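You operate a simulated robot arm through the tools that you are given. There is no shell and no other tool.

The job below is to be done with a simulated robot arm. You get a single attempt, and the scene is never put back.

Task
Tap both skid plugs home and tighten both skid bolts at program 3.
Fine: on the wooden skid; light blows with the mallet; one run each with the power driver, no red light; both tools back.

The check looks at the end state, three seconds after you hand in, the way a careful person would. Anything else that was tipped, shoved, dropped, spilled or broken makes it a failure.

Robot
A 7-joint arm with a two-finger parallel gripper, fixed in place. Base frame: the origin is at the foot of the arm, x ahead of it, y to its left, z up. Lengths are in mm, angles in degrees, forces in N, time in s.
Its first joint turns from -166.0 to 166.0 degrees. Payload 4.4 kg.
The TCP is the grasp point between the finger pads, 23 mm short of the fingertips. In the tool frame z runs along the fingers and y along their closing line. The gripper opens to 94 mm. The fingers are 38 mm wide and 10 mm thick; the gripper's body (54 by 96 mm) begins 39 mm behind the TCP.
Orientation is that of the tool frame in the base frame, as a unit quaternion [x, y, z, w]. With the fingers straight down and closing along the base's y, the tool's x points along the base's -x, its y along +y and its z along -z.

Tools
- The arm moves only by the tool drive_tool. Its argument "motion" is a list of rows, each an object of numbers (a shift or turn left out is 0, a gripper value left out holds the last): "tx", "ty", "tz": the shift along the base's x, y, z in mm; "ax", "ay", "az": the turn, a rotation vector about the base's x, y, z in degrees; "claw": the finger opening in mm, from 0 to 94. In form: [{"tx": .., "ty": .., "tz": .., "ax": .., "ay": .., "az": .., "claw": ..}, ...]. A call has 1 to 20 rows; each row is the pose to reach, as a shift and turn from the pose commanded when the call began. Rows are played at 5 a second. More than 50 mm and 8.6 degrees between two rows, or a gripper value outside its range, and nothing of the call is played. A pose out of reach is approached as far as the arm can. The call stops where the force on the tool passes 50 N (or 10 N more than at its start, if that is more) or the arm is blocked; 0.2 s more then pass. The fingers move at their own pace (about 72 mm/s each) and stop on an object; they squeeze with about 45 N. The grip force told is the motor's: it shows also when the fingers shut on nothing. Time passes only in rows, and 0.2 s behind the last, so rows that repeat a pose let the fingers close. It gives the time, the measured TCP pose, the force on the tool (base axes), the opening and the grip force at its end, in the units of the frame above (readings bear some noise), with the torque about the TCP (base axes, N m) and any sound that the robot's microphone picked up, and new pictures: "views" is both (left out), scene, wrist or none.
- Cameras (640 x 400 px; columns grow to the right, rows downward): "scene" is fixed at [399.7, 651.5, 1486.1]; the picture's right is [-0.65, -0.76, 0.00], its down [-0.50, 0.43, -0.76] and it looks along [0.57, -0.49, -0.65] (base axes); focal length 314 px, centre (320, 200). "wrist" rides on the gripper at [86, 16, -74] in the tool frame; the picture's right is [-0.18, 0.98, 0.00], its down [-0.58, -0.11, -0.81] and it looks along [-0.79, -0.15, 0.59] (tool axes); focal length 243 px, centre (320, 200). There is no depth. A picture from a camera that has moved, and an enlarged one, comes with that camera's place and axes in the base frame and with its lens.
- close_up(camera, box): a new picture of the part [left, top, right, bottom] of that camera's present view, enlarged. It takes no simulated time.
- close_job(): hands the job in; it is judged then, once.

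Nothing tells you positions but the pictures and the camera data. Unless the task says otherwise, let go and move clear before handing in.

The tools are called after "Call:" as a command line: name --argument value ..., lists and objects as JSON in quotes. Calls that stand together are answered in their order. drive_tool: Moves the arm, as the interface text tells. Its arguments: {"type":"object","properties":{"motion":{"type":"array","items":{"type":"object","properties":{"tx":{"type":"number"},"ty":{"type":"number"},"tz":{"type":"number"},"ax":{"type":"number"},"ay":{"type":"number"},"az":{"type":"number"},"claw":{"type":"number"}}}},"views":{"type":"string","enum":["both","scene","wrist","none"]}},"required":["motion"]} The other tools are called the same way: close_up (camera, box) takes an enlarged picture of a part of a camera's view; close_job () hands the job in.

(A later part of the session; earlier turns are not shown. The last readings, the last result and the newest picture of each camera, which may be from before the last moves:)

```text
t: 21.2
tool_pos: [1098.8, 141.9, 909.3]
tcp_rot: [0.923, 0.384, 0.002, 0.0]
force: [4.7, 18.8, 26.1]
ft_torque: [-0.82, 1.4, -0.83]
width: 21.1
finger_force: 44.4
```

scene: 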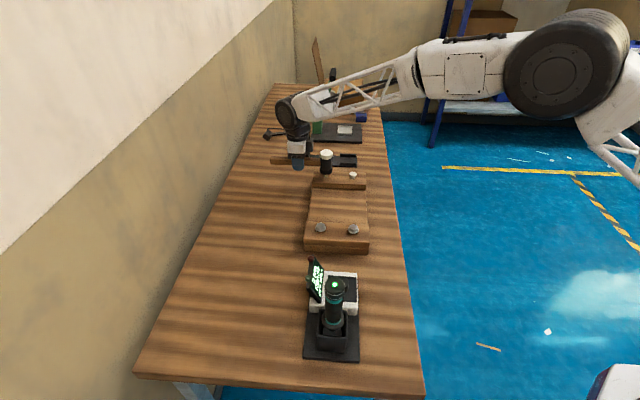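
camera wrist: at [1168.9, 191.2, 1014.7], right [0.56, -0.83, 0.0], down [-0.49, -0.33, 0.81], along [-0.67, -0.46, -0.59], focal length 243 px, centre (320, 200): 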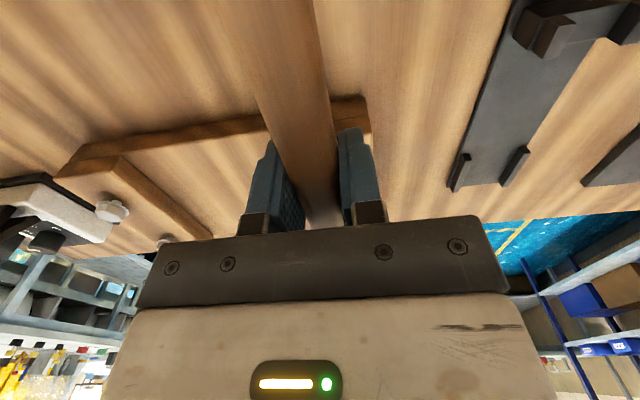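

Call:
close_up --camera "scene" --box '[300, 140, 360, 190]'

Call:
close_up --camera "wrist" --box '[200, 40, 440, 240]'

```text
8.00 times, centred on (330, 165) of scene
camera zoom: at [399.7, 651.5, 1486.1], right [-0.65, -0.76, 0.0], down [-0.5, 0.43, -0.76], along [0.57, -0.49, -0.65], focal length 2509 px, centre (240, 480)
```

zoom: 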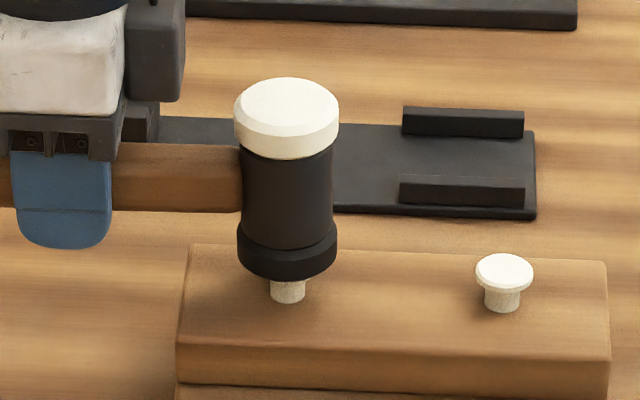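

```text
2.00 times, centred on (320, 140) of wrist
camera zoom: at [1170.9, 190.3, 982.9], right [0.57, -0.82, 0.0], down [-0.49, -0.34, 0.8], along [-0.66, -0.46, -0.59], focal length 485 px, centre (320, 320)
```

zoom: 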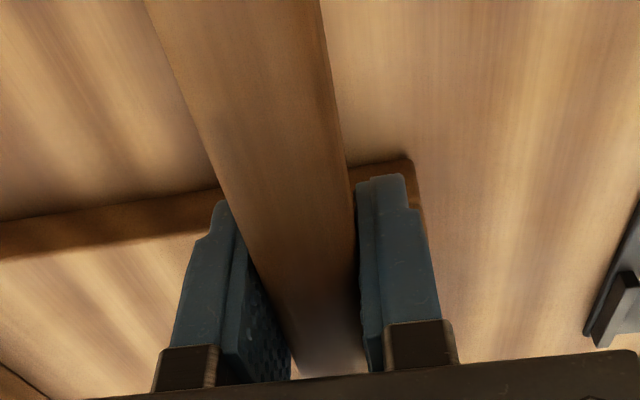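

Contact showed the plug top is higher (z≈874), so the head sits ~9 mm too far from the scene camera relative to the plug. I'll lift off, shift by (-6.8,+5.8) and re-check.

Call:
drive_tool --motion '[{"tz": 6}, {"tz": 16}, {"tx": -3.4, "ty": 2.9, "tz": 20}, {"tx": -6.8, "ty": 5.8, "tz": 20}, {"tx": -6.8, "ty": 5.8, "tz": 20}]' --views "both"

Call:
close_up --camera "scene" --box '[300, 140, 360, 190]'

Call:
close_up --camera "wrist" --box '[200, 40, 440, 240]'

```text
t: 22.4
tool_pos: [1089.3, 146.9, 924.4]
tcp_rot: [0.924, 0.382, 0.0, 0.0]
force: [0.3, -0.2, -4.4]
ft_torque: [0.2, -0.22, -0.04]
width: 20.9
finger_force: 44.9
camera wrist: at [1162.0, 196.3, 998.8], right [0.57, -0.82, 0.0], down [-0.49, -0.33, 0.81], along [-0.67, -0.46, -0.59], focal length 243 px, centre (320, 200)
```

scene: 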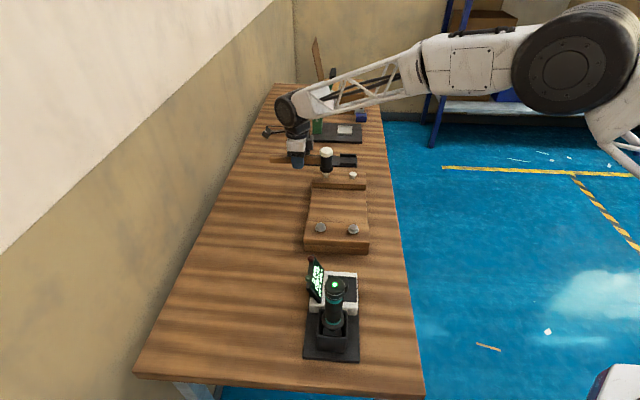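
wrist: 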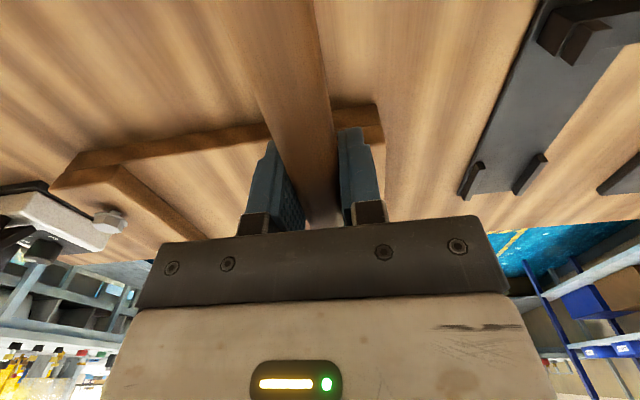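

```text
8.00 times, centred on (330, 165) of scene
camera zoom: at [399.7, 651.5, 1486.1], right [-0.65, -0.76, 0.0], down [-0.5, 0.43, -0.76], along [0.57, -0.49, -0.65], focal length 2509 px, centre (240, 480)
```

zoom: 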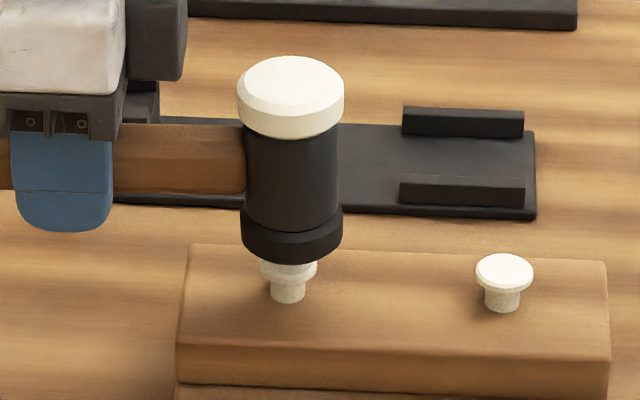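

```text
2.00 times, centred on (320, 140) of wrist
camera zoom: at [1162.0, 196.3, 998.8], right [0.57, -0.82, 0.0], down [-0.49, -0.33, 0.81], along [-0.67, -0.46, -0.59], focal length 485 px, centre (320, 320)
```

zoom: 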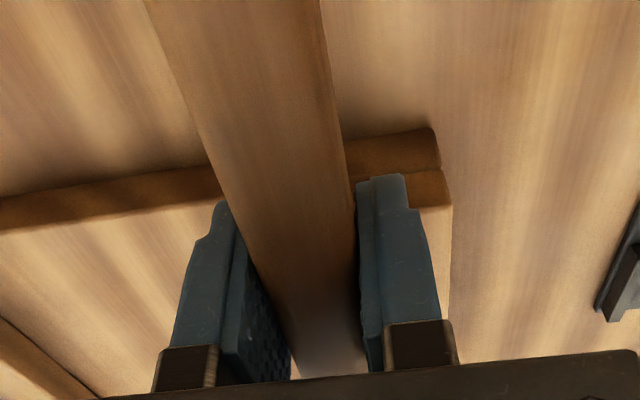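

Aligned now: the head will land centred on the plug. First light blow: short downstroke just past contact and back up.

Call:
drive_tool --motion '[{"tx": 1, "ty": 1, "tz": 4}, {"tx": 1, "ty": 1, "tz": -18}, {"tx": 1, "ty": 1, "tz": 0}, {"tx": 1, "ty": 1, "tz": 4}]' --views "scene"

Call:
close_up --camera "scene" --box '[300, 140, 360, 190]'

```text
t: 23.4
tool_pos: [1089.6, 146.3, 928.5]
tcp_rot: [0.924, 0.382, 0.0, 0.0]
force: [0.2, 0.2, -4.7]
ft_torque: [0.2, -0.23, 0.0]
width: 20.7
finger_force: 44.9
```

scene: 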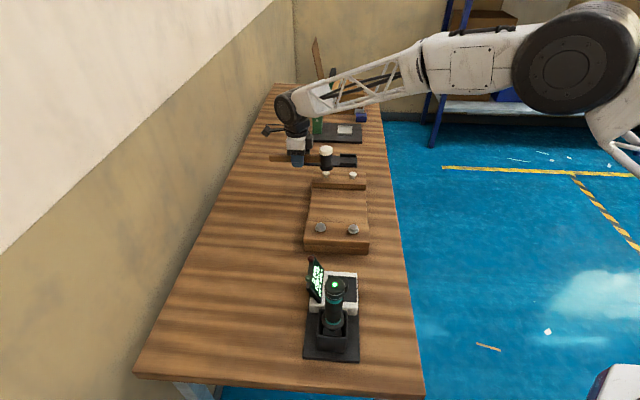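

```text
8.00 times, centred on (330, 165) of scene
camera zoom: at [399.7, 651.5, 1486.1], right [-0.65, -0.76, 0.0], down [-0.5, 0.43, -0.76], along [0.57, -0.49, -0.65], focal length 2509 px, centre (240, 480)
```

zoom: 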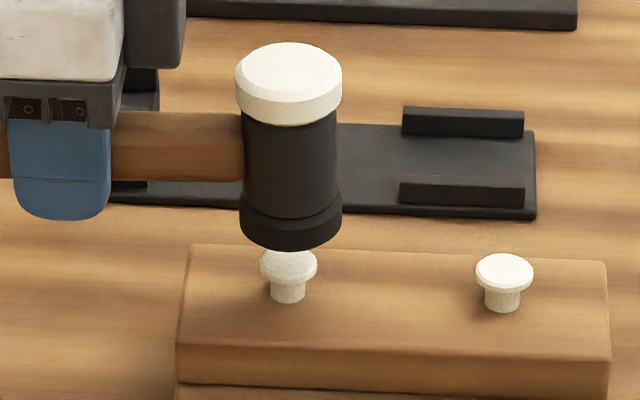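

No visible movement from that tap. Next a slightly firmer but still light tap.

Call:
drive_tool --motion '[{"tz": 4}, {"tz": -27}, {"tz": -10}, {"tz": 4}, {"tz": 4}]' --views "none"

Call:
close_up --camera "scene" --box '[300, 140, 360, 190]'

```text
t: 24.6
tool_pos: [1089.4, 146.2, 932.8]
tcp_rot: [0.924, 0.383, 0.001, 0.0]
force: [0.2, 0.8, -5.3]
ft_torque: [0.22, -0.2, -0.01]
width: 21.0
finger_force: 45.5
```

```text
8.00 times, centred on (330, 165) of scene
camera zoom: at [399.7, 651.5, 1486.1], right [-0.65, -0.76, 0.0], down [-0.5, 0.43, -0.76], along [0.57, -0.49, -0.65], focal length 2509 px, centre (240, 480)
```

zoom: 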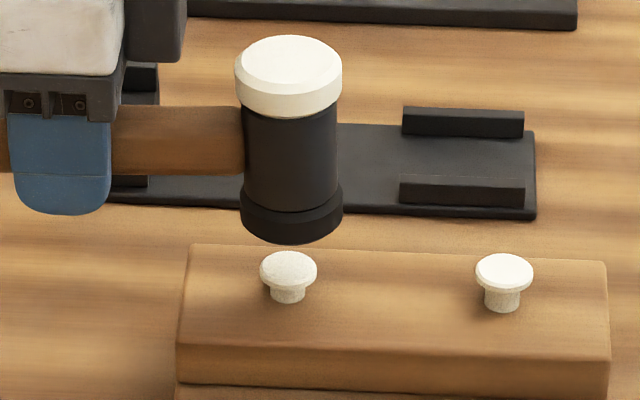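

The plug moved about 3 mm. Continuing with similar light taps, following it down.

Call:
drive_tool --motion '[{"tz": -2}, {"tz": -34}, {"tz": -14}, {"tz": 0}, {"tz": 0}]' --views "none"

Call:
close_up --camera "scene" --box '[300, 140, 360, 190]'

```text
t: 25.8
tool_pos: [1092.6, 147.7, 933.1]
tcp_rot: [0.924, 0.382, 0.001, 0.0]
force: [-0.6, 0.2, -4.7]
ft_torque: [0.23, -0.2, -0.03]
width: 21.2
finger_force: 45.2
```

```text
8.00 times, centred on (330, 165) of scene
camera zoom: at [399.7, 651.5, 1486.1], right [-0.65, -0.76, 0.0], down [-0.5, 0.43, -0.76], along [0.57, -0.49, -0.65], focal length 2509 px, centre (240, 480)
```

zoom: 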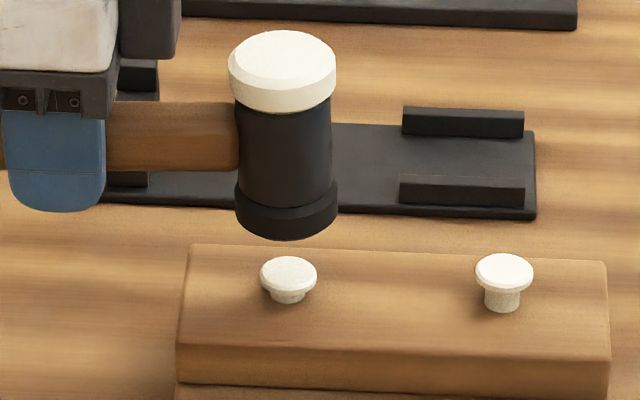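

Call:
drive_tool --motion '[{"tz": -3}, {"tz": -36}, {"tz": -16}, {"tz": 0}, {"tz": 0}]' --views "none"

Call:
close_up --camera "scene" --box '[300, 140, 360, 190]'

```text
t: 27.0
tool_pos: [1090.9, 147.7, 933.4]
tcp_rot: [0.924, 0.383, 0.0, 0.001]
force: [-0.6, 0.0, -4.9]
ft_torque: [0.22, -0.22, -0.03]
width: 21.3
finger_force: 44.5
```

```text
8.00 times, centred on (330, 165) of scene
camera zoom: at [399.7, 651.5, 1486.1], right [-0.65, -0.76, 0.0], down [-0.5, 0.43, -0.76], along [0.57, -0.49, -0.65], focal length 2509 px, centre (240, 480)
```

zoom: 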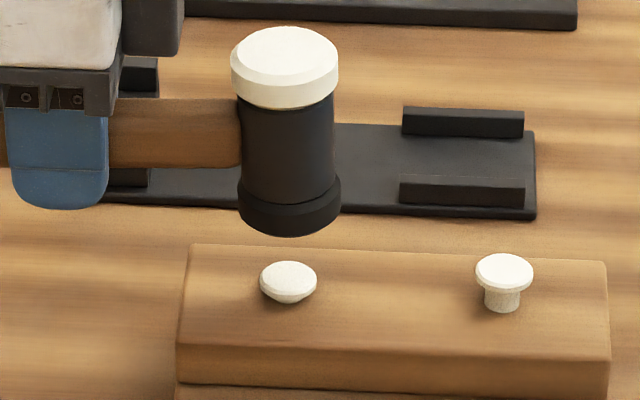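

Call:
drive_tool --motion '[{"tz": -5}, {"tz": -39}, {"tz": -18}, {"tz": 0}, {"tz": 0}]' --views "none"

Call:
close_up --camera "scene" --box '[300, 140, 360, 190]'

```text
t: 28.2
tool_pos: [1091.2, 146.9, 931.5]
tcp_rot: [0.924, 0.383, 0.0, -0.001]
force: [0.2, 1.1, -5.4]
ft_torque: [0.23, -0.22, -0.02]
width: 21.3
finger_force: 44.4
```

```text
8.00 times, centred on (330, 165) of scene
camera zoom: at [399.7, 651.5, 1486.1], right [-0.65, -0.76, 0.0], down [-0.5, 0.43, -0.76], along [0.57, -0.49, -0.65], focal length 2509 px, centre (240, 480)
```

zoom: 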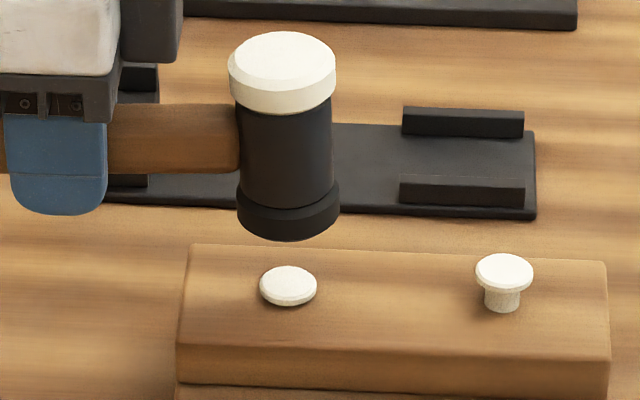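

Call:
drive_tool --motion '[{"tz": -6}, {"tz": -40}, {"tz": -18}, {"tz": 0}, {"tz": 0}]' --views "none"

Call:
close_up --camera "scene" --box '[310, 160, 350, 190]'

Call:
close_up --camera "scene" --box '[300, 140, 360, 190]'

```text
t: 29.4
tool_pos: [1090.0, 147.3, 931.2]
tcp_rot: [0.924, 0.382, 0.0, 0.0]
force: [-1.8, -0.8, -4.5]
ft_torque: [0.25, -0.18, -0.01]
width: 20.6
finger_force: 45.2
```

```text
13.33 times, centred on (330, 175) of scene
camera zoom: at [399.7, 651.5, 1486.1], right [-0.65, -0.76, 0.0], down [-0.5, 0.43, -0.76], along [0.57, -0.49, -0.65], focal length 4181 px, centre (187, 533)
```

zoom: 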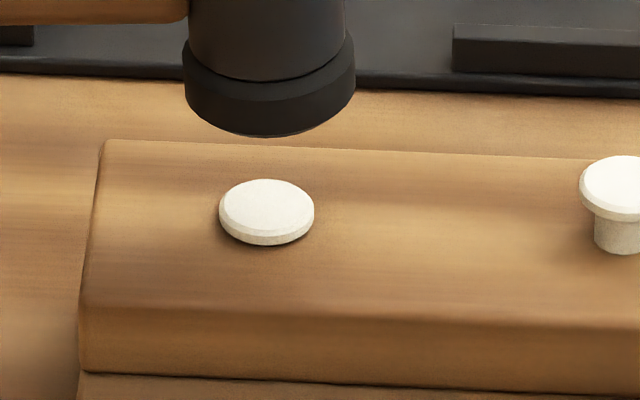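

```text
8.00 times, centred on (330, 165) of scene
camera zoom: at [399.7, 651.5, 1486.1], right [-0.65, -0.76, 0.0], down [-0.5, 0.43, -0.76], along [0.57, -0.49, -0.65], focal length 2509 px, centre (240, 480)
```

zoom: 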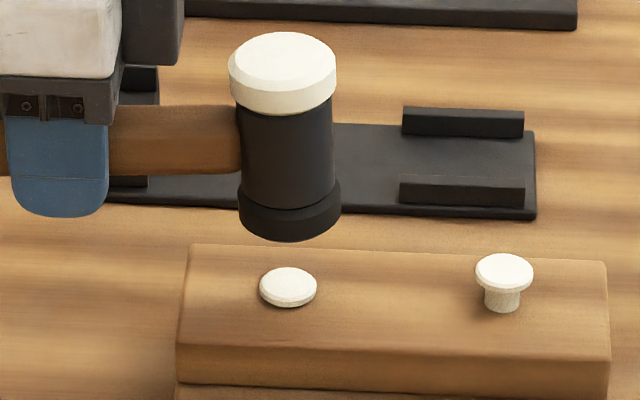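

It looks about seated. One more light tap to see whether it still moves.

Call:
drive_tool --motion '[{"tz": -6}, {"tz": -41}, {"tz": -18}, {"tz": 0}, {"tz": 0}]' --views "none"

Call:
close_up --camera "scene" --box '[310, 160, 350, 190]'

```text
t: 30.6
tool_pos: [1089.7, 145.6, 933.8]
tcp_rot: [0.924, 0.383, 0.0, 0.0]
force: [-1.0, -0.4, -5.0]
ft_torque: [0.22, -0.22, 0.02]
width: 20.8
finger_force: 44.5
```

```text
13.33 times, centred on (330, 175) of scene
camera zoom: at [399.7, 651.5, 1486.1], right [-0.65, -0.76, 0.0], down [-0.5, 0.43, -0.76], along [0.57, -0.49, -0.65], focal length 4181 px, centre (187, 533)
```

zoom: 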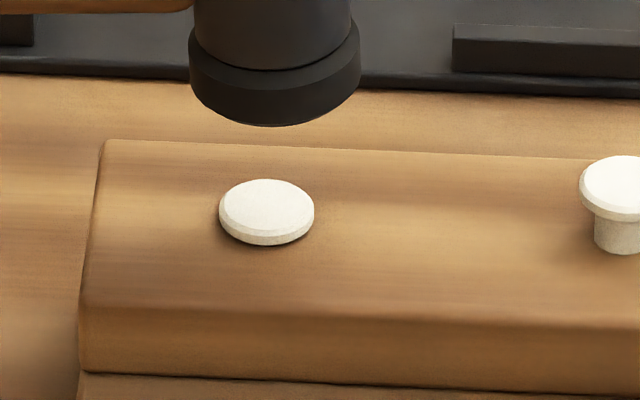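

Call:
drive_tool --motion '[{"tz": -9}, {"tz": -44}, {"tz": -18}, {"tz": 0}, {"tz": 0}]' --views "none"

Call:
close_up --camera "scene" --box '[310, 160, 350, 190]'

Call:
close_up --camera "scene" --box '[290, 120, 370, 190]'

```text
t: 31.8
tool_pos: [1092.6, 147.4, 934.0]
tcp_rot: [0.924, 0.383, 0.0, 0.0]
force: [-0.3, 0.6, -4.8]
ft_torque: [0.19, -0.25, -0.01]
width: 20.9
finger_force: 45.3
```

```text
13.33 times, centred on (330, 175) of scene
camera zoom: at [399.7, 651.5, 1486.1], right [-0.65, -0.76, 0.0], down [-0.5, 0.43, -0.76], along [0.57, -0.49, -0.65], focal length 4181 px, centre (187, 533)
```

zoom: 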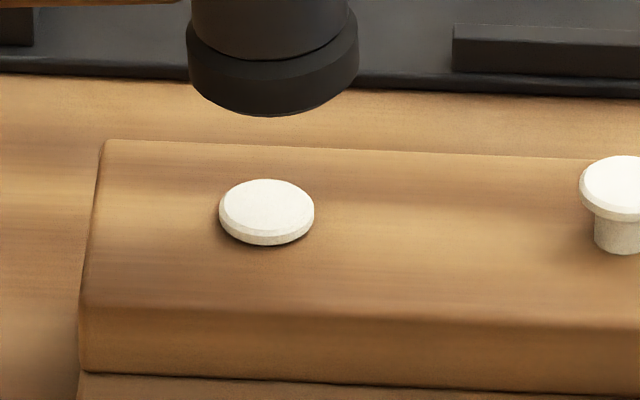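

```text
5.71 times, centred on (330, 155) of scene
camera zoom: at [399.7, 651.5, 1486.1], right [-0.65, -0.76, 0.0], down [-0.5, 0.43, -0.76], along [0.57, -0.49, -0.65], focal length 1792 px, centre (263, 457)
```

zoom: 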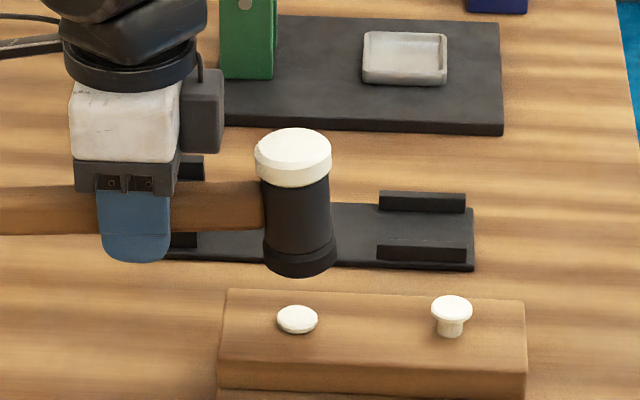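

The first plug is home. The mallet has pitched ~4° in the grip, so I'll tilt the hand to make the head vertical again and move over the second plug.

Call:
drive_tool --motion '[{"tz": 15, "ax": 1.5, "ay": -1.5}, {"tx": -20, "ty": -20, "tz": 18, "ax": 2.8, "ay": -2.8}, {"tx": -42, "ty": -42, "tz": 18, "ax": 2.8, "ay": -2.8}, {"tx": -63, "ty": -63.8, "tz": 18, "ax": 2.8, "ay": -2.8}, {"tx": -63, "ty": -63.8, "tz": 8, "ax": 2.8, "ay": -2.8}, {"tx": -63, "ty": -63.8, "tz": 8, "ax": 2.8, "ay": -2.8}]'

Call:
close_up --camera "scene" --box '[310, 140, 370, 190]'

Call:
close_up --camera "wrist" --box '[200, 40, 440, 240]'

```text
t: 33.2
tool_pos: [1028.7, 82.0, 939.0]
tcp_rot: [0.923, 0.382, 0.032, -0.014]
force: [-0.5, -0.5, -5.6]
ft_torque: [0.21, -0.19, 0.02]
width: 20.9
finger_force: 45.6
camera wrist: at [1097.8, 128.1, 1019.8], right [0.57, -0.82, -0.01], down [-0.53, -0.37, 0.76], along [-0.64, -0.43, -0.64], focal length 243 px, centre (320, 200)
```

scene: 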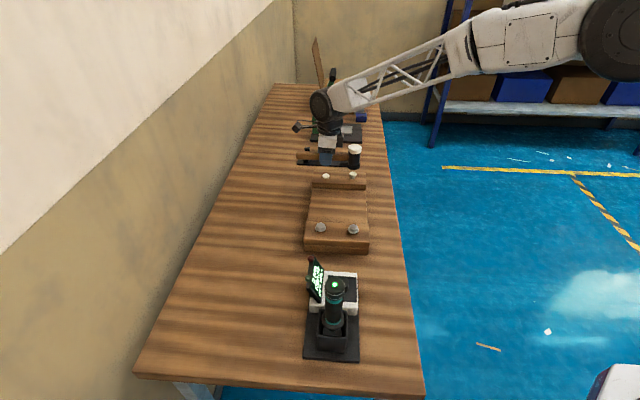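
wrist: 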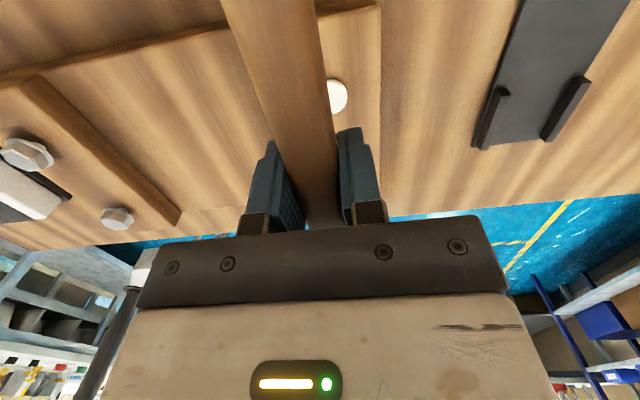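

```text
8.00 times, centred on (340, 165) of scene
camera zoom: at [399.7, 651.5, 1486.1], right [-0.65, -0.76, 0.0], down [-0.5, 0.43, -0.76], along [0.57, -0.49, -0.65], focal length 2509 px, centre (160, 480)
```

zoom: 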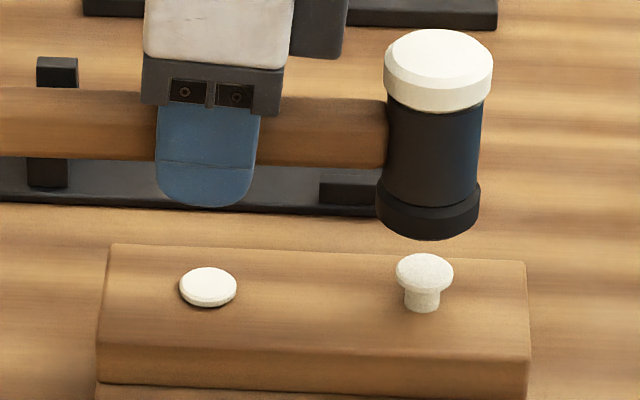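

```text
2.00 times, centred on (320, 140) of wrist
camera zoom: at [1097.8, 128.1, 1019.8], right [0.57, -0.82, -0.01], down [-0.53, -0.37, 0.76], along [-0.64, -0.43, -0.64], focal length 485 px, centre (320, 320)
```

zoom: 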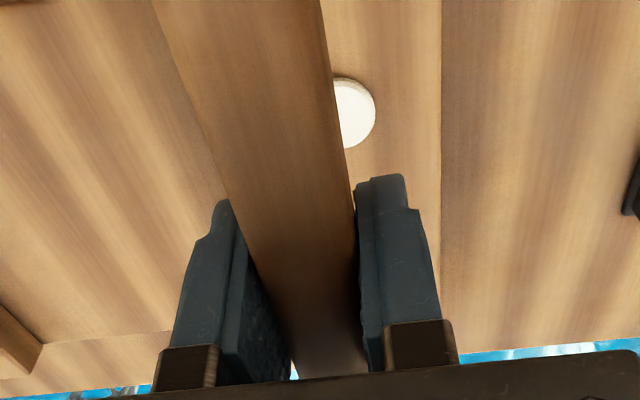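

The second plug: comparing both cameras, the head should shift about 5 mm away from the scene camera to be centred. I'll do that trim, lower a little and check.

Call:
drive_tool --motion '[{"tx": 2, "ty": -1.4, "ax": 0.5, "ay": -0.5}, {"tx": 4.2, "ty": -2.8, "tz": -5, "ax": 0.8, "ay": -0.8}, {"tx": 4.2, "ty": -2.8, "tz": -10, "ax": 0.8, "ay": -0.8}, {"tx": 4.2, "ty": -2.8, "tz": -10, "ax": 0.8, "ay": -0.8}]' --views "none"

Call:
close_up --camera "scene" --box '[310, 140, 370, 190]'

```text
t: 34.2
tool_pos: [1033.0, 81.0, 931.1]
tcp_rot: [0.923, 0.382, 0.041, -0.017]
force: [0.6, -0.3, -4.9]
ft_torque: [0.22, -0.22, 0.0]
width: 20.8
finger_force: 44.7
```

```text
8.00 times, centred on (340, 165) of scene
camera zoom: at [399.7, 651.5, 1486.1], right [-0.65, -0.76, 0.0], down [-0.5, 0.43, -0.76], along [0.57, -0.49, -0.65], focal length 2509 px, centre (160, 480)
```

zoom: 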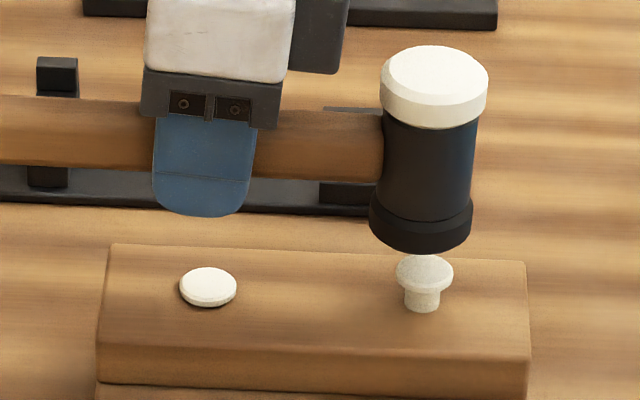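

Call:
drive_tool --motion '[{"tx": -2, "ty": -2}, {"tx": -2, "ty": -2, "tz": -32}, {"tx": -2, "ty": -2, "tz": -12}, {"tx": -2, "ty": -2, "tz": 0}, {"tx": -2, "ty": -2, "tz": 0}]' --views "none"

Call:
close_up --camera "scene" --box '[310, 140, 370, 190]'

```text
t: 35.4
tool_pos: [1029.2, 78.4, 930.0]
tcp_rot: [0.923, 0.382, 0.042, -0.017]
force: [0.3, -0.1, -5.5]
ft_torque: [0.21, -0.22, 0.01]
width: 21.0
finger_force: 45.4
```

```text
8.00 times, centred on (340, 165) of scene
camera zoom: at [399.7, 651.5, 1486.1], right [-0.65, -0.76, 0.0], down [-0.5, 0.43, -0.76], along [0.57, -0.49, -0.65], focal length 2509 px, centre (160, 480)
```

zoom: 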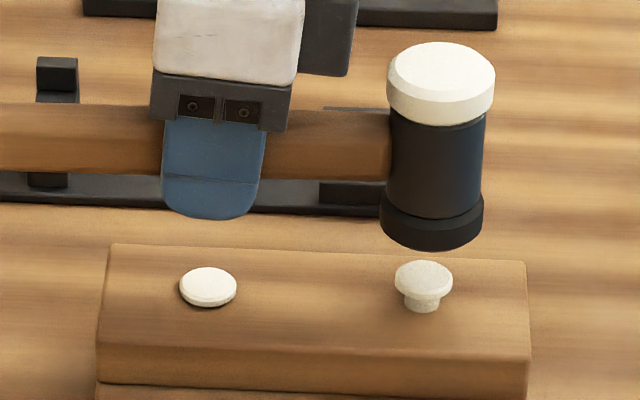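

Call:
drive_tool --motion '[{"tz": -2}, {"tz": -35}, {"tz": -14}, {"tz": 0}, {"tz": 0}]' --views "none"

Call:
close_up --camera "scene" --box '[310, 140, 370, 190]'

```text
t: 36.6
tool_pos: [1031.2, 78.3, 932.7]
tcp_rot: [0.923, 0.382, 0.042, -0.017]
force: [0.1, -0.6, -5.6]
ft_torque: [0.21, -0.22, 0.01]
width: 20.7
finger_force: 44.5
```

```text
8.00 times, centred on (340, 165) of scene
camera zoom: at [399.7, 651.5, 1486.1], right [-0.65, -0.76, 0.0], down [-0.5, 0.43, -0.76], along [0.57, -0.49, -0.65], focal length 2509 px, centre (160, 480)
```

zoom: 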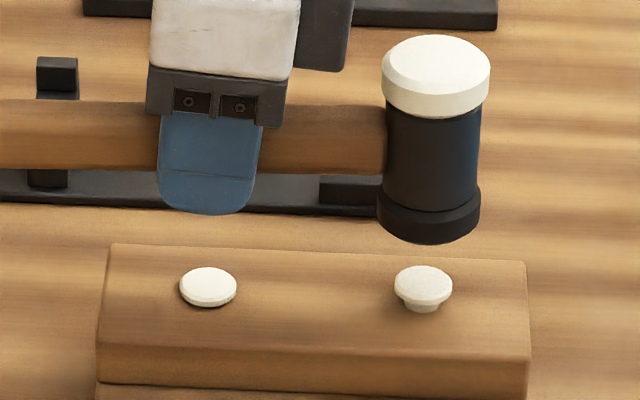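

Call:
drive_tool --motion '[{"tz": -3}, {"tz": -38}, {"tz": -16}, {"tz": 0}, {"tz": 0}]' --views "none"

Call:
close_up --camera "scene" --box '[310, 140, 370, 190]'

```text
t: 37.8
tool_pos: [1032.1, 78.8, 930.4]
tcp_rot: [0.923, 0.383, 0.041, -0.018]
force: [1.0, 0.2, -5.0]
ft_torque: [0.23, -0.2, -0.02]
width: 20.9
finger_force: 45.1
```

```text
8.00 times, centred on (340, 165) of scene
camera zoom: at [399.7, 651.5, 1486.1], right [-0.65, -0.76, 0.0], down [-0.5, 0.43, -0.76], along [0.57, -0.49, -0.65], focal length 2509 px, centre (160, 480)
```

zoom: 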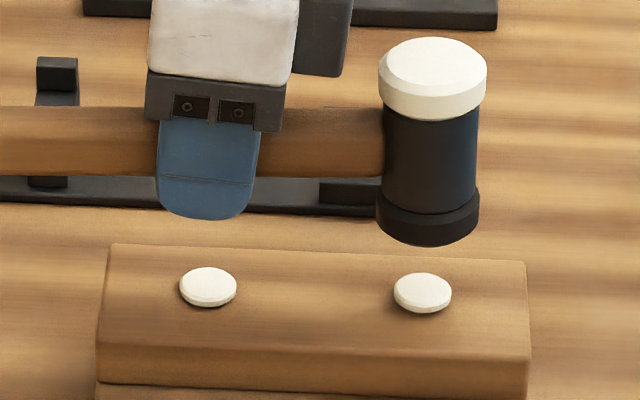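

Call:
drive_tool --motion '[{"tz": -4}, {"tz": -40}, {"tz": -17}, {"tz": 0}, {"tz": 0}]' --views "none"

Call:
close_up --camera "scene" --box '[320, 160, 360, 190]'

Call:
drive_tool --motion '[{"tz": -6}, {"tz": -42}, {"tz": -17}, {"tz": 0}, {"tz": 0}]' --views "none"

Call:
close_up --camera "scene" --box '[320, 160, 360, 190]'

```text
t: 39.0
tool_pos: [1031.4, 78.9, 931.5]
tcp_rot: [0.923, 0.383, 0.041, -0.017]
force: [-0.2, 0.8, -4.3]
ft_torque: [0.2, -0.19, 0.01]
width: 21.2
finger_force: 44.9
```

```text
13.33 times, centred on (340, 175) of scene
camera zoom: at [399.7, 651.5, 1486.1], right [-0.65, -0.76, 0.0], down [-0.5, 0.43, -0.76], along [0.57, -0.49, -0.65], focal length 4181 px, centre (53, 533)
```

zoom: 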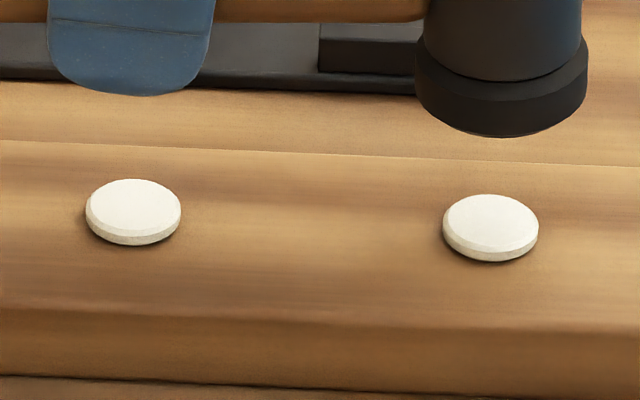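

```text
t: 40.2
tool_pos: [1031.3, 78.6, 931.1]
tcp_rot: [0.923, 0.383, 0.041, -0.017]
force: [0.3, -0.2, -4.8]
ft_torque: [0.19, -0.21, -0.01]
width: 20.8
finger_force: 44.5
```

```text
13.33 times, centred on (340, 175) of scene
camera zoom: at [399.7, 651.5, 1486.1], right [-0.65, -0.76, 0.0], down [-0.5, 0.43, -0.76], along [0.57, -0.49, -0.65], focal length 4181 px, centre (53, 533)
```

zoom: 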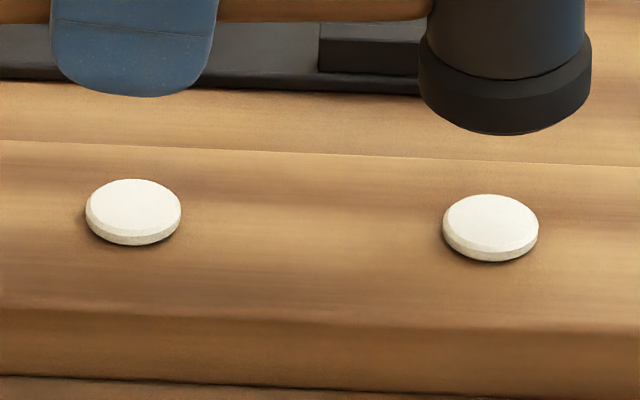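

Both plugs are home and look identical. Now I'll carry the mallet back above its stand, levelling it with a bit more hand tilt on the way.

Call:
drive_tool --motion '[{"tz": 25}, {"tx": 30, "ty": -25, "tz": 35, "ax": 0.9, "ay": -0.9}, {"tx": 65, "ty": -55, "tz": 35, "ax": 1.8, "ay": -1.8}, {"tx": 100, "ty": -83, "tz": 35, "ax": 1.8, "ay": -1.8}, {"tx": 134.6, "ty": -111.2, "tz": 35, "ax": 1.8, "ay": -1.8}, {"tx": 134.6, "ty": -111.2, "tz": 15, "ax": 1.8, "ay": -1.8}, {"tx": 134.6, "ty": -111.2, "tz": -5, "ax": 1.8, "ay": -1.8}, {"tx": 134.6, "ty": -111.2, "tz": -5, "ax": 1.8, "ay": -1.8}]'

Call:
close_up --camera "scene" --box '[290, 110, 370, 180]'

Call:
close_up --camera "wrist" --box '[200, 0, 460, 240]'

```text
t: 42.0
tool_pos: [1167.4, -31.9, 925.9]
tcp_rot: [0.922, 0.382, 0.061, -0.025]
force: [0.2, -0.3, -4.6]
ft_torque: [0.2, -0.21, 0.01]
width: 20.8
finger_force: 45.2
camera wrist: at [1232.4, 9.9, 1011.4], right [0.57, -0.82, -0.02], down [-0.56, -0.41, 0.72], along [-0.6, -0.4, -0.69], focal length 243 px, centre (320, 200)
```

scene: 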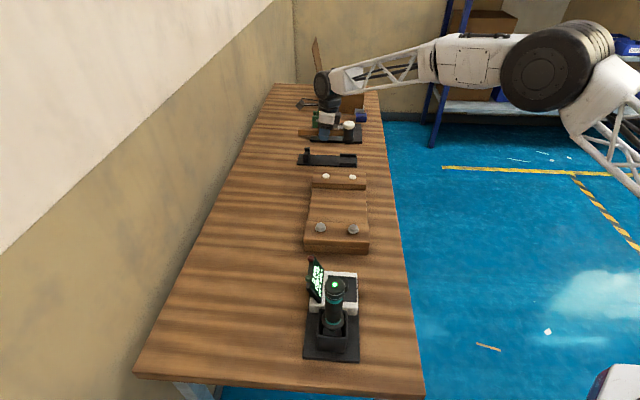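
wrist: 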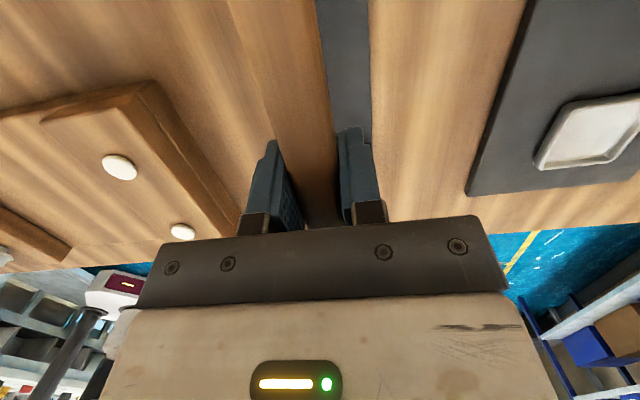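

```text
5.71 times, centred on (330, 145) of scene
camera zoom: at [399.7, 651.5, 1486.1], right [-0.65, -0.76, 0.0], down [-0.5, 0.43, -0.76], along [0.57, -0.49, -0.65], focal length 1792 px, centre (263, 514)
```

zoom: 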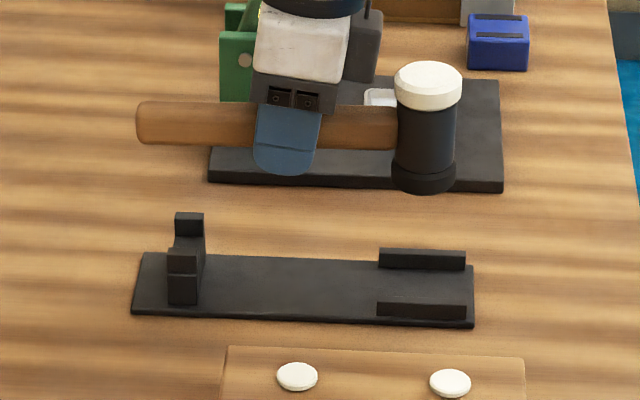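

```text
1.67 times, centred on (330, 120) of wrist
camera zoom: at [1232.4, 9.9, 1011.4], right [0.57, -0.82, -0.02], down [-0.56, -0.41, 0.72], along [-0.6, -0.4, -0.69], focal length 404 px, centre (303, 333)
```

zoom: 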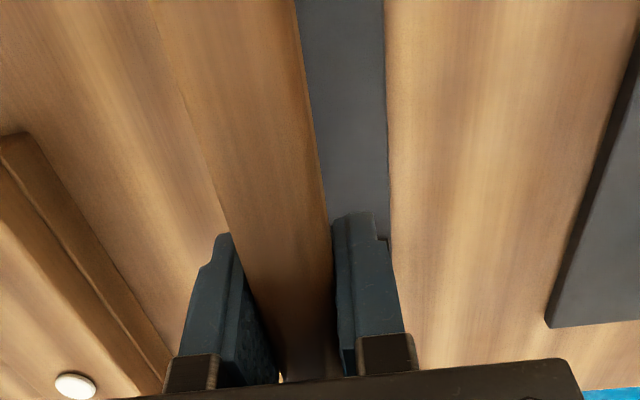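

The mallet is level above its stand. I'll lower toward it in steps and verify the alignment before it enters the fork.

Call:
drive_tool --motion '[{"tz": -15, "ax": 0.3, "ay": -0.3}, {"tz": -30, "ax": 0.3, "ay": -0.3}, {"tz": -42, "ax": 0.3, "ay": -0.3}, {"tz": -42, "ax": 0.3, "ay": -0.3}]'

Call:
close_up --camera "scene" --box '[290, 120, 370, 180]'

Call:
close_up --camera "wrist" --box '[200, 0, 460, 240]'

```text
t: 43.0
tool_pos: [1165.8, -32.6, 885.3]
tcp_rot: [0.922, 0.382, 0.065, -0.027]
force: [-1.3, 0.5, -5.4]
ft_torque: [0.21, -0.22, -0.03]
width: 20.9
finger_force: 45.2
camera wrist: at [1230.1, 8.7, 970.3], right [0.57, -0.82, -0.03], down [-0.56, -0.41, 0.72], along [-0.6, -0.39, -0.7], focal length 243 px, centre (320, 200)
```

scene: 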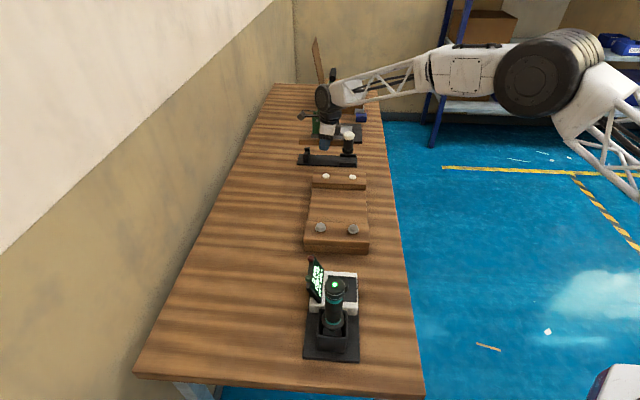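
wrist: 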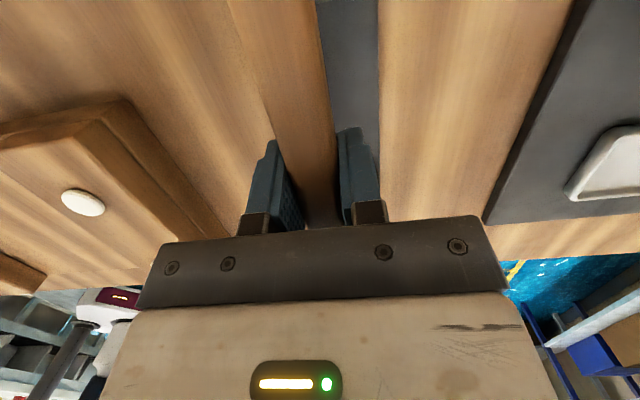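

```text
6.67 times, centred on (330, 150) of scene
camera zoom: at [399.7, 651.5, 1486.1], right [-0.65, -0.76, 0.0], down [-0.5, 0.43, -0.76], along [0.57, -0.49, -0.65], focal length 2091 px, centre (253, 533)
```

zoom: 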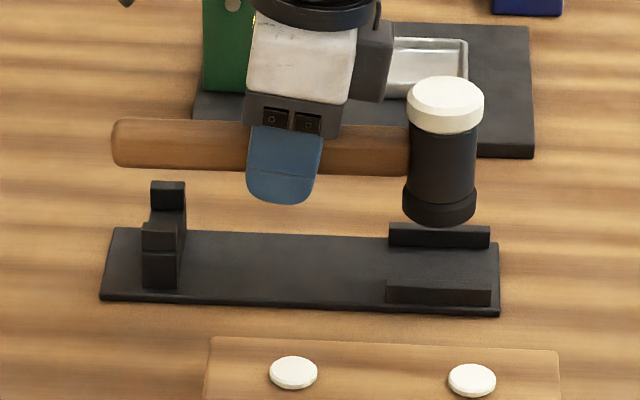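

```text
1.67 times, centred on (330, 120) of wrist
camera zoom: at [1230.1, 8.7, 970.3], right [0.57, -0.82, -0.03], down [-0.56, -0.41, 0.72], along [-0.6, -0.39, -0.7], focal length 404 px, centre (303, 333)
```

zoom: 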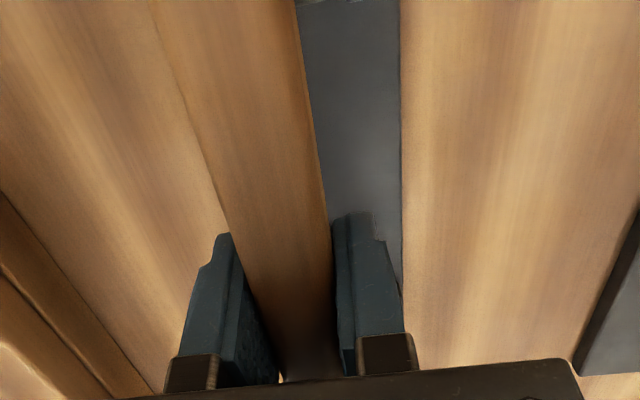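

Call:
drive_tool --motion '[{"tz": -8}, {"tz": -16}, {"tz": -24}, {"tz": -30}, {"tz": -30}]' --views "none"

Call:
close_up --camera "scene" --box '[290, 120, 370, 180]'

Call:
close_up --camera "wrist" --box '[200, 0, 460, 240]'

```text
t: 44.2
tool_pos: [1165.7, -33.4, 855.0]
tcp_rot: [0.922, 0.382, 0.064, -0.027]
force: [-0.4, -0.2, -5.2]
ft_torque: [0.2, -0.22, -0.03]
width: 21.0
finger_force: 45.4
```

```text
6.67 times, centred on (330, 150) of scene
camera zoom: at [399.7, 651.5, 1486.1], right [-0.65, -0.76, 0.0], down [-0.5, 0.43, -0.76], along [0.57, -0.49, -0.65], focal length 2091 px, centre (253, 533)
```

zoom: 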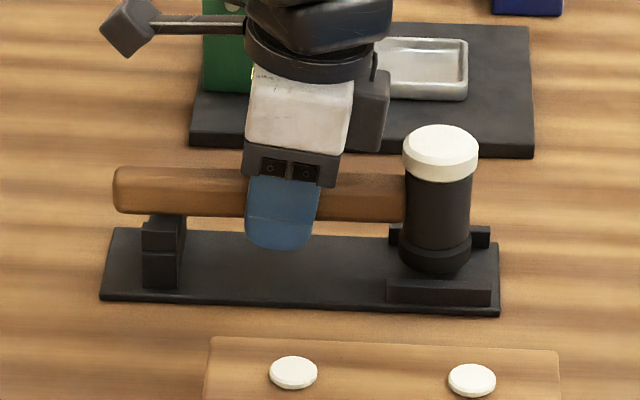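

```text
1.67 times, centred on (330, 120) of wrist
camera zoom: at [1231.0, 8.9, 939.5], right [0.57, -0.82, -0.03], down [-0.56, -0.41, 0.72], along [-0.6, -0.39, -0.7], focal length 404 px, centre (303, 333)
```

zoom: 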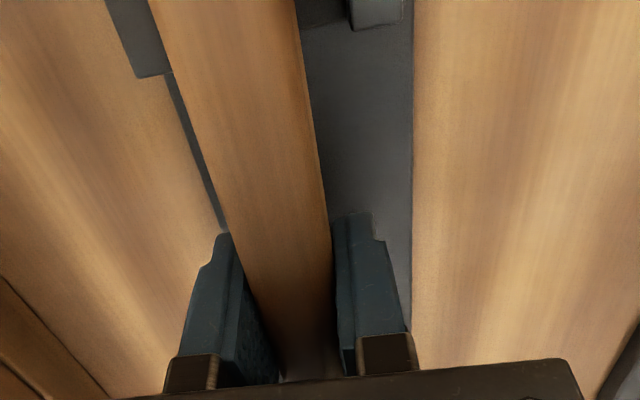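

Call:
drive_tool --motion '[{"tz": -3}, {"tz": -5}, {"tz": -7}, {"tz": -9}, {"tz": -9}]' --views "none"

Call:
close_up --camera "scene" --box '[290, 120, 370, 180]'

```text
t: 45.4
tool_pos: [1167.2, -32.0, 844.1]
tcp_rot: [0.922, 0.382, 0.064, -0.027]
force: [0.1, 0.9, -5.0]
ft_torque: [0.18, -0.23, 0.02]
width: 21.1
finger_force: 44.4
```

```text
6.67 times, centred on (330, 150) of scene
camera zoom: at [399.7, 651.5, 1486.1], right [-0.65, -0.76, 0.0], down [-0.5, 0.43, -0.76], along [0.57, -0.49, -0.65], focal length 2091 px, centre (253, 533)
```

zoom: 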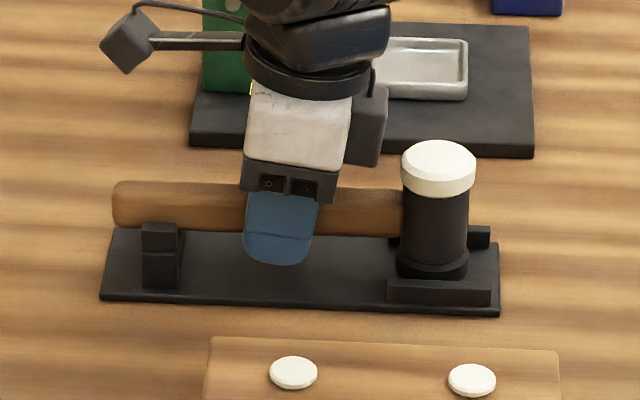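

Call:
drive_tool --motion '[{"tz": -1}, {"tz": -2}, {"tz": -2}]' --views "none"

```text
t: 46.2
tool_pos: [1166.6, -32.4, 842.8]
tcp_rot: [0.922, 0.382, 0.064, -0.027]
force: [-0.3, -0.3, -4.9]
ft_torque: [0.2, -0.19, 0.01]
width: 20.8
finger_force: 45.2
```

Call:
drive_tool --motion '[{"tz": -1}, {"tz": -2}, {"tz": -2}]' --views "none"

Call:
close_up --camera "scene" --box '[290, 120, 370, 180]'

```text
t: 47.0
tool_pos: [1165.5, -33.3, 841.5]
tcp_rot: [0.922, 0.381, 0.066, -0.027]
force: [1.3, 1.1, 5.6]
ft_torque: [-0.23, 0.32, 0.01]
width: 21.1
finger_force: 45.3
```

```text
6.67 times, centred on (330, 150) of scene
camera zoom: at [399.7, 651.5, 1486.1], right [-0.65, -0.76, 0.0], down [-0.5, 0.43, -0.76], along [0.57, -0.49, -0.65], focal length 2091 px, centre (253, 533)
```

zoom: 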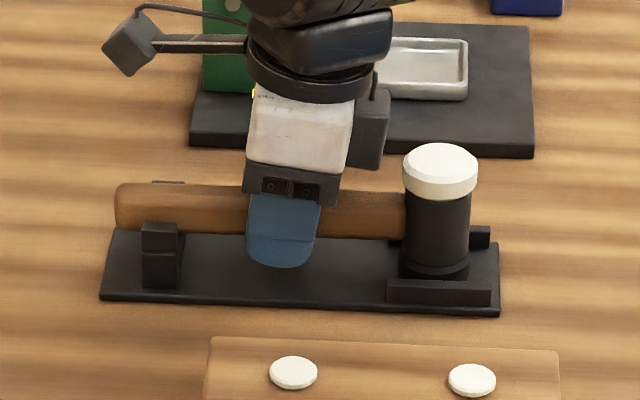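

The head has touched down in its cradle. I'll ease off the load slightly and open the fingers.

Call:
drive_tool --motion '[{"tz": 0.8}, {"tz": 0.8, "claw": 30}, {"tz": 0.8, "claw": 50}, {"tz": 0.8, "claw": 62}, {"tz": 0.8, "claw": 62}]'

Call:
close_up --camera "scene" --box '[290, 120, 370, 180]'

Call:
close_up --camera "wrist" --box '[200, 0, 460, 240]'

```text
t: 48.2
tool_pos: [1166.4, -33.2, 842.0]
tcp_rot: [0.922, 0.382, 0.065, -0.027]
force: [0.3, 0.5, 0.2]
ft_torque: [0.02, -0.01, 0.01]
width: 61.9
finger_force: 0.1
camera wrist: at [1230.9, 8.0, 927.4], right [0.57, -0.82, -0.03], down [-0.56, -0.41, 0.72], along [-0.6, -0.39, -0.7], focal length 243 px, centre (320, 200)
```

scene: 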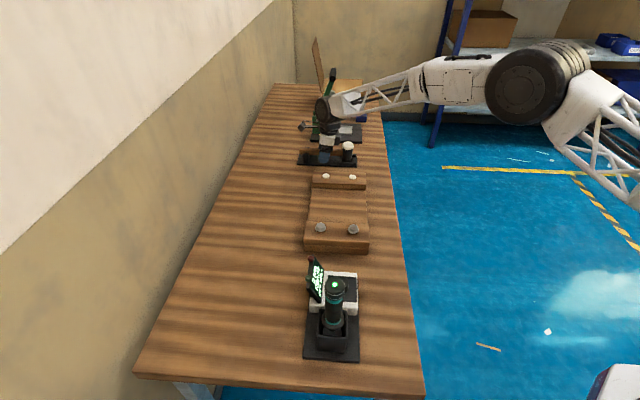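
wrist: 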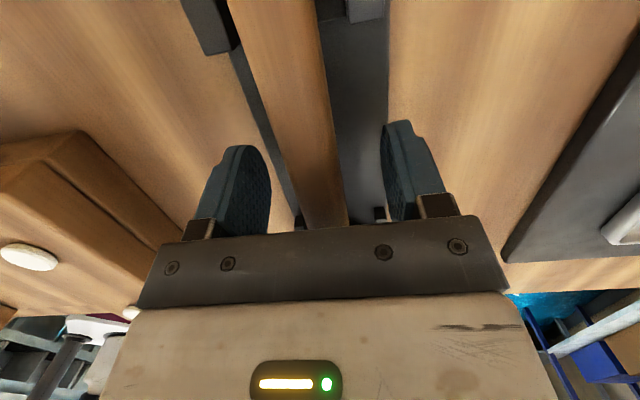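

```text
6.67 times, centred on (330, 150) of scene
camera zoom: at [399.7, 651.5, 1486.1], right [-0.65, -0.76, 0.0], down [-0.5, 0.43, -0.76], along [0.57, -0.49, -0.65], focal length 2091 px, centre (253, 533)
```

zoom: 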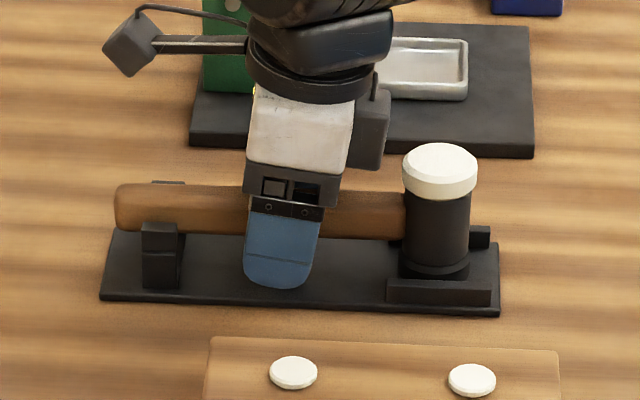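

```text
1.67 times, centred on (330, 120) of wrist
camera zoom: at [1230.9, 8.0, 927.4], right [0.57, -0.82, -0.03], down [-0.56, -0.41, 0.72], along [-0.6, -0.39, -0.7], focal length 404 px, centre (303, 333)
```

zoom: 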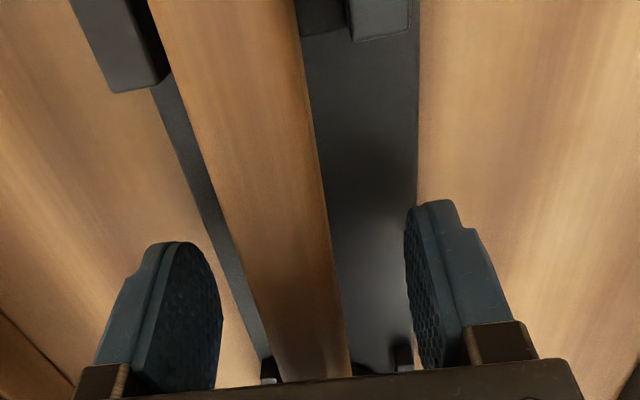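

The mallet is resting in its stand and released. I'll rise straight up, remove the tilt, and look back at it.

Call:
drive_tool --motion '[{"tz": 15}, {"tz": 40}, {"tz": 70}, {"tz": 100}, {"tz": 130, "ax": -2.5, "ay": 2.5}, {"tz": 150, "ax": -5.7, "ay": 5.7}, {"tz": 150, "ax": -5.7, "ay": 5.7}]'

Call:
close_up --camera "scene" --box '[290, 120, 370, 190]'

Call:
close_up --camera "wrist" --box '[60, 20, 380, 230]'

```text
t: 49.8
tool_pos: [1165.4, -36.9, 993.3]
tcp_rot: [0.924, 0.383, 0.0, 0.0]
force: [0.0, 0.0, -0.1]
ft_torque: [0.0, 0.04, 0.0]
width: 62.0
finger_force: 0.0
camera wrist: at [1238.5, 13.0, 1067.3], right [0.56, -0.83, 0.0], down [-0.49, -0.33, 0.81], along [-0.67, -0.46, -0.59], focal length 243 px, centre (320, 200)
```

scene: 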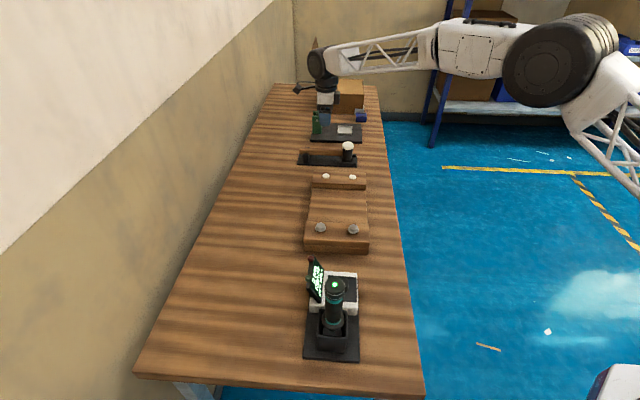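
wrist: 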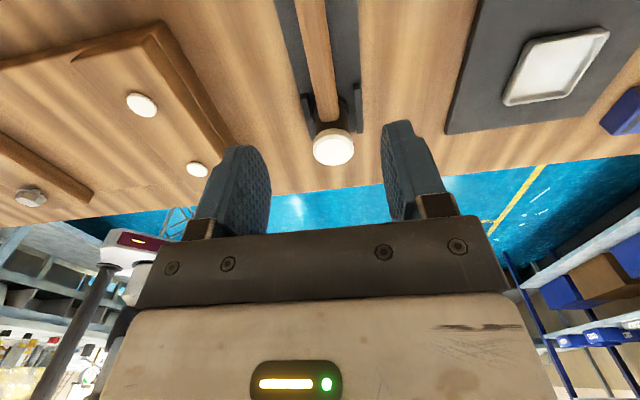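

```text
5.71 times, centred on (330, 155) of scene
camera zoom: at [399.7, 651.5, 1486.1], right [-0.65, -0.76, 0.0], down [-0.5, 0.43, -0.76], along [0.57, -0.49, -0.65], focal length 1792 px, centre (263, 457)
```

zoom: 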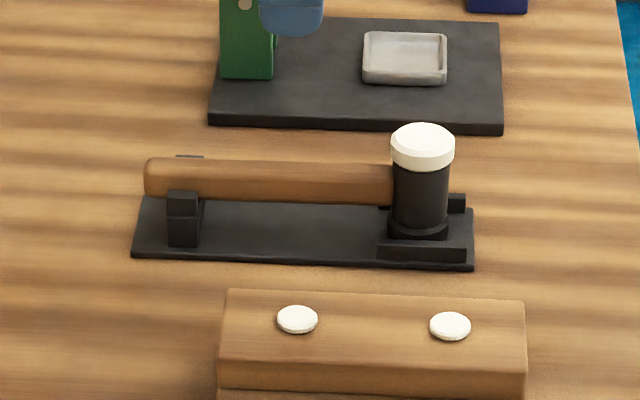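

```text
1.90 times, centred on (220, 125) of wrist
camera zoom: at [1238.5, 13.0, 1067.3], right [0.56, -0.83, 0.0], down [-0.49, -0.33, 0.81], along [-0.67, -0.46, -0.59], focal length 462 px, centre (510, 343)
```

zoom: 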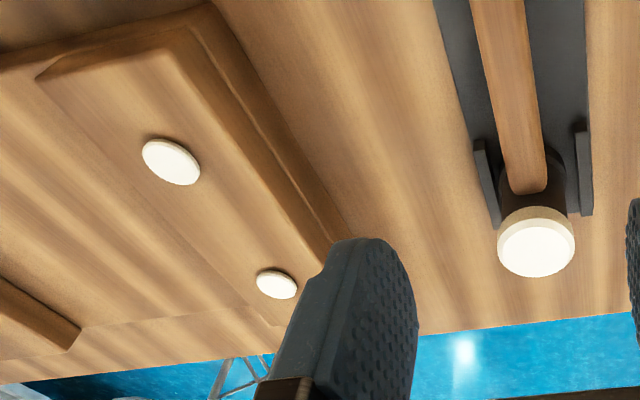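

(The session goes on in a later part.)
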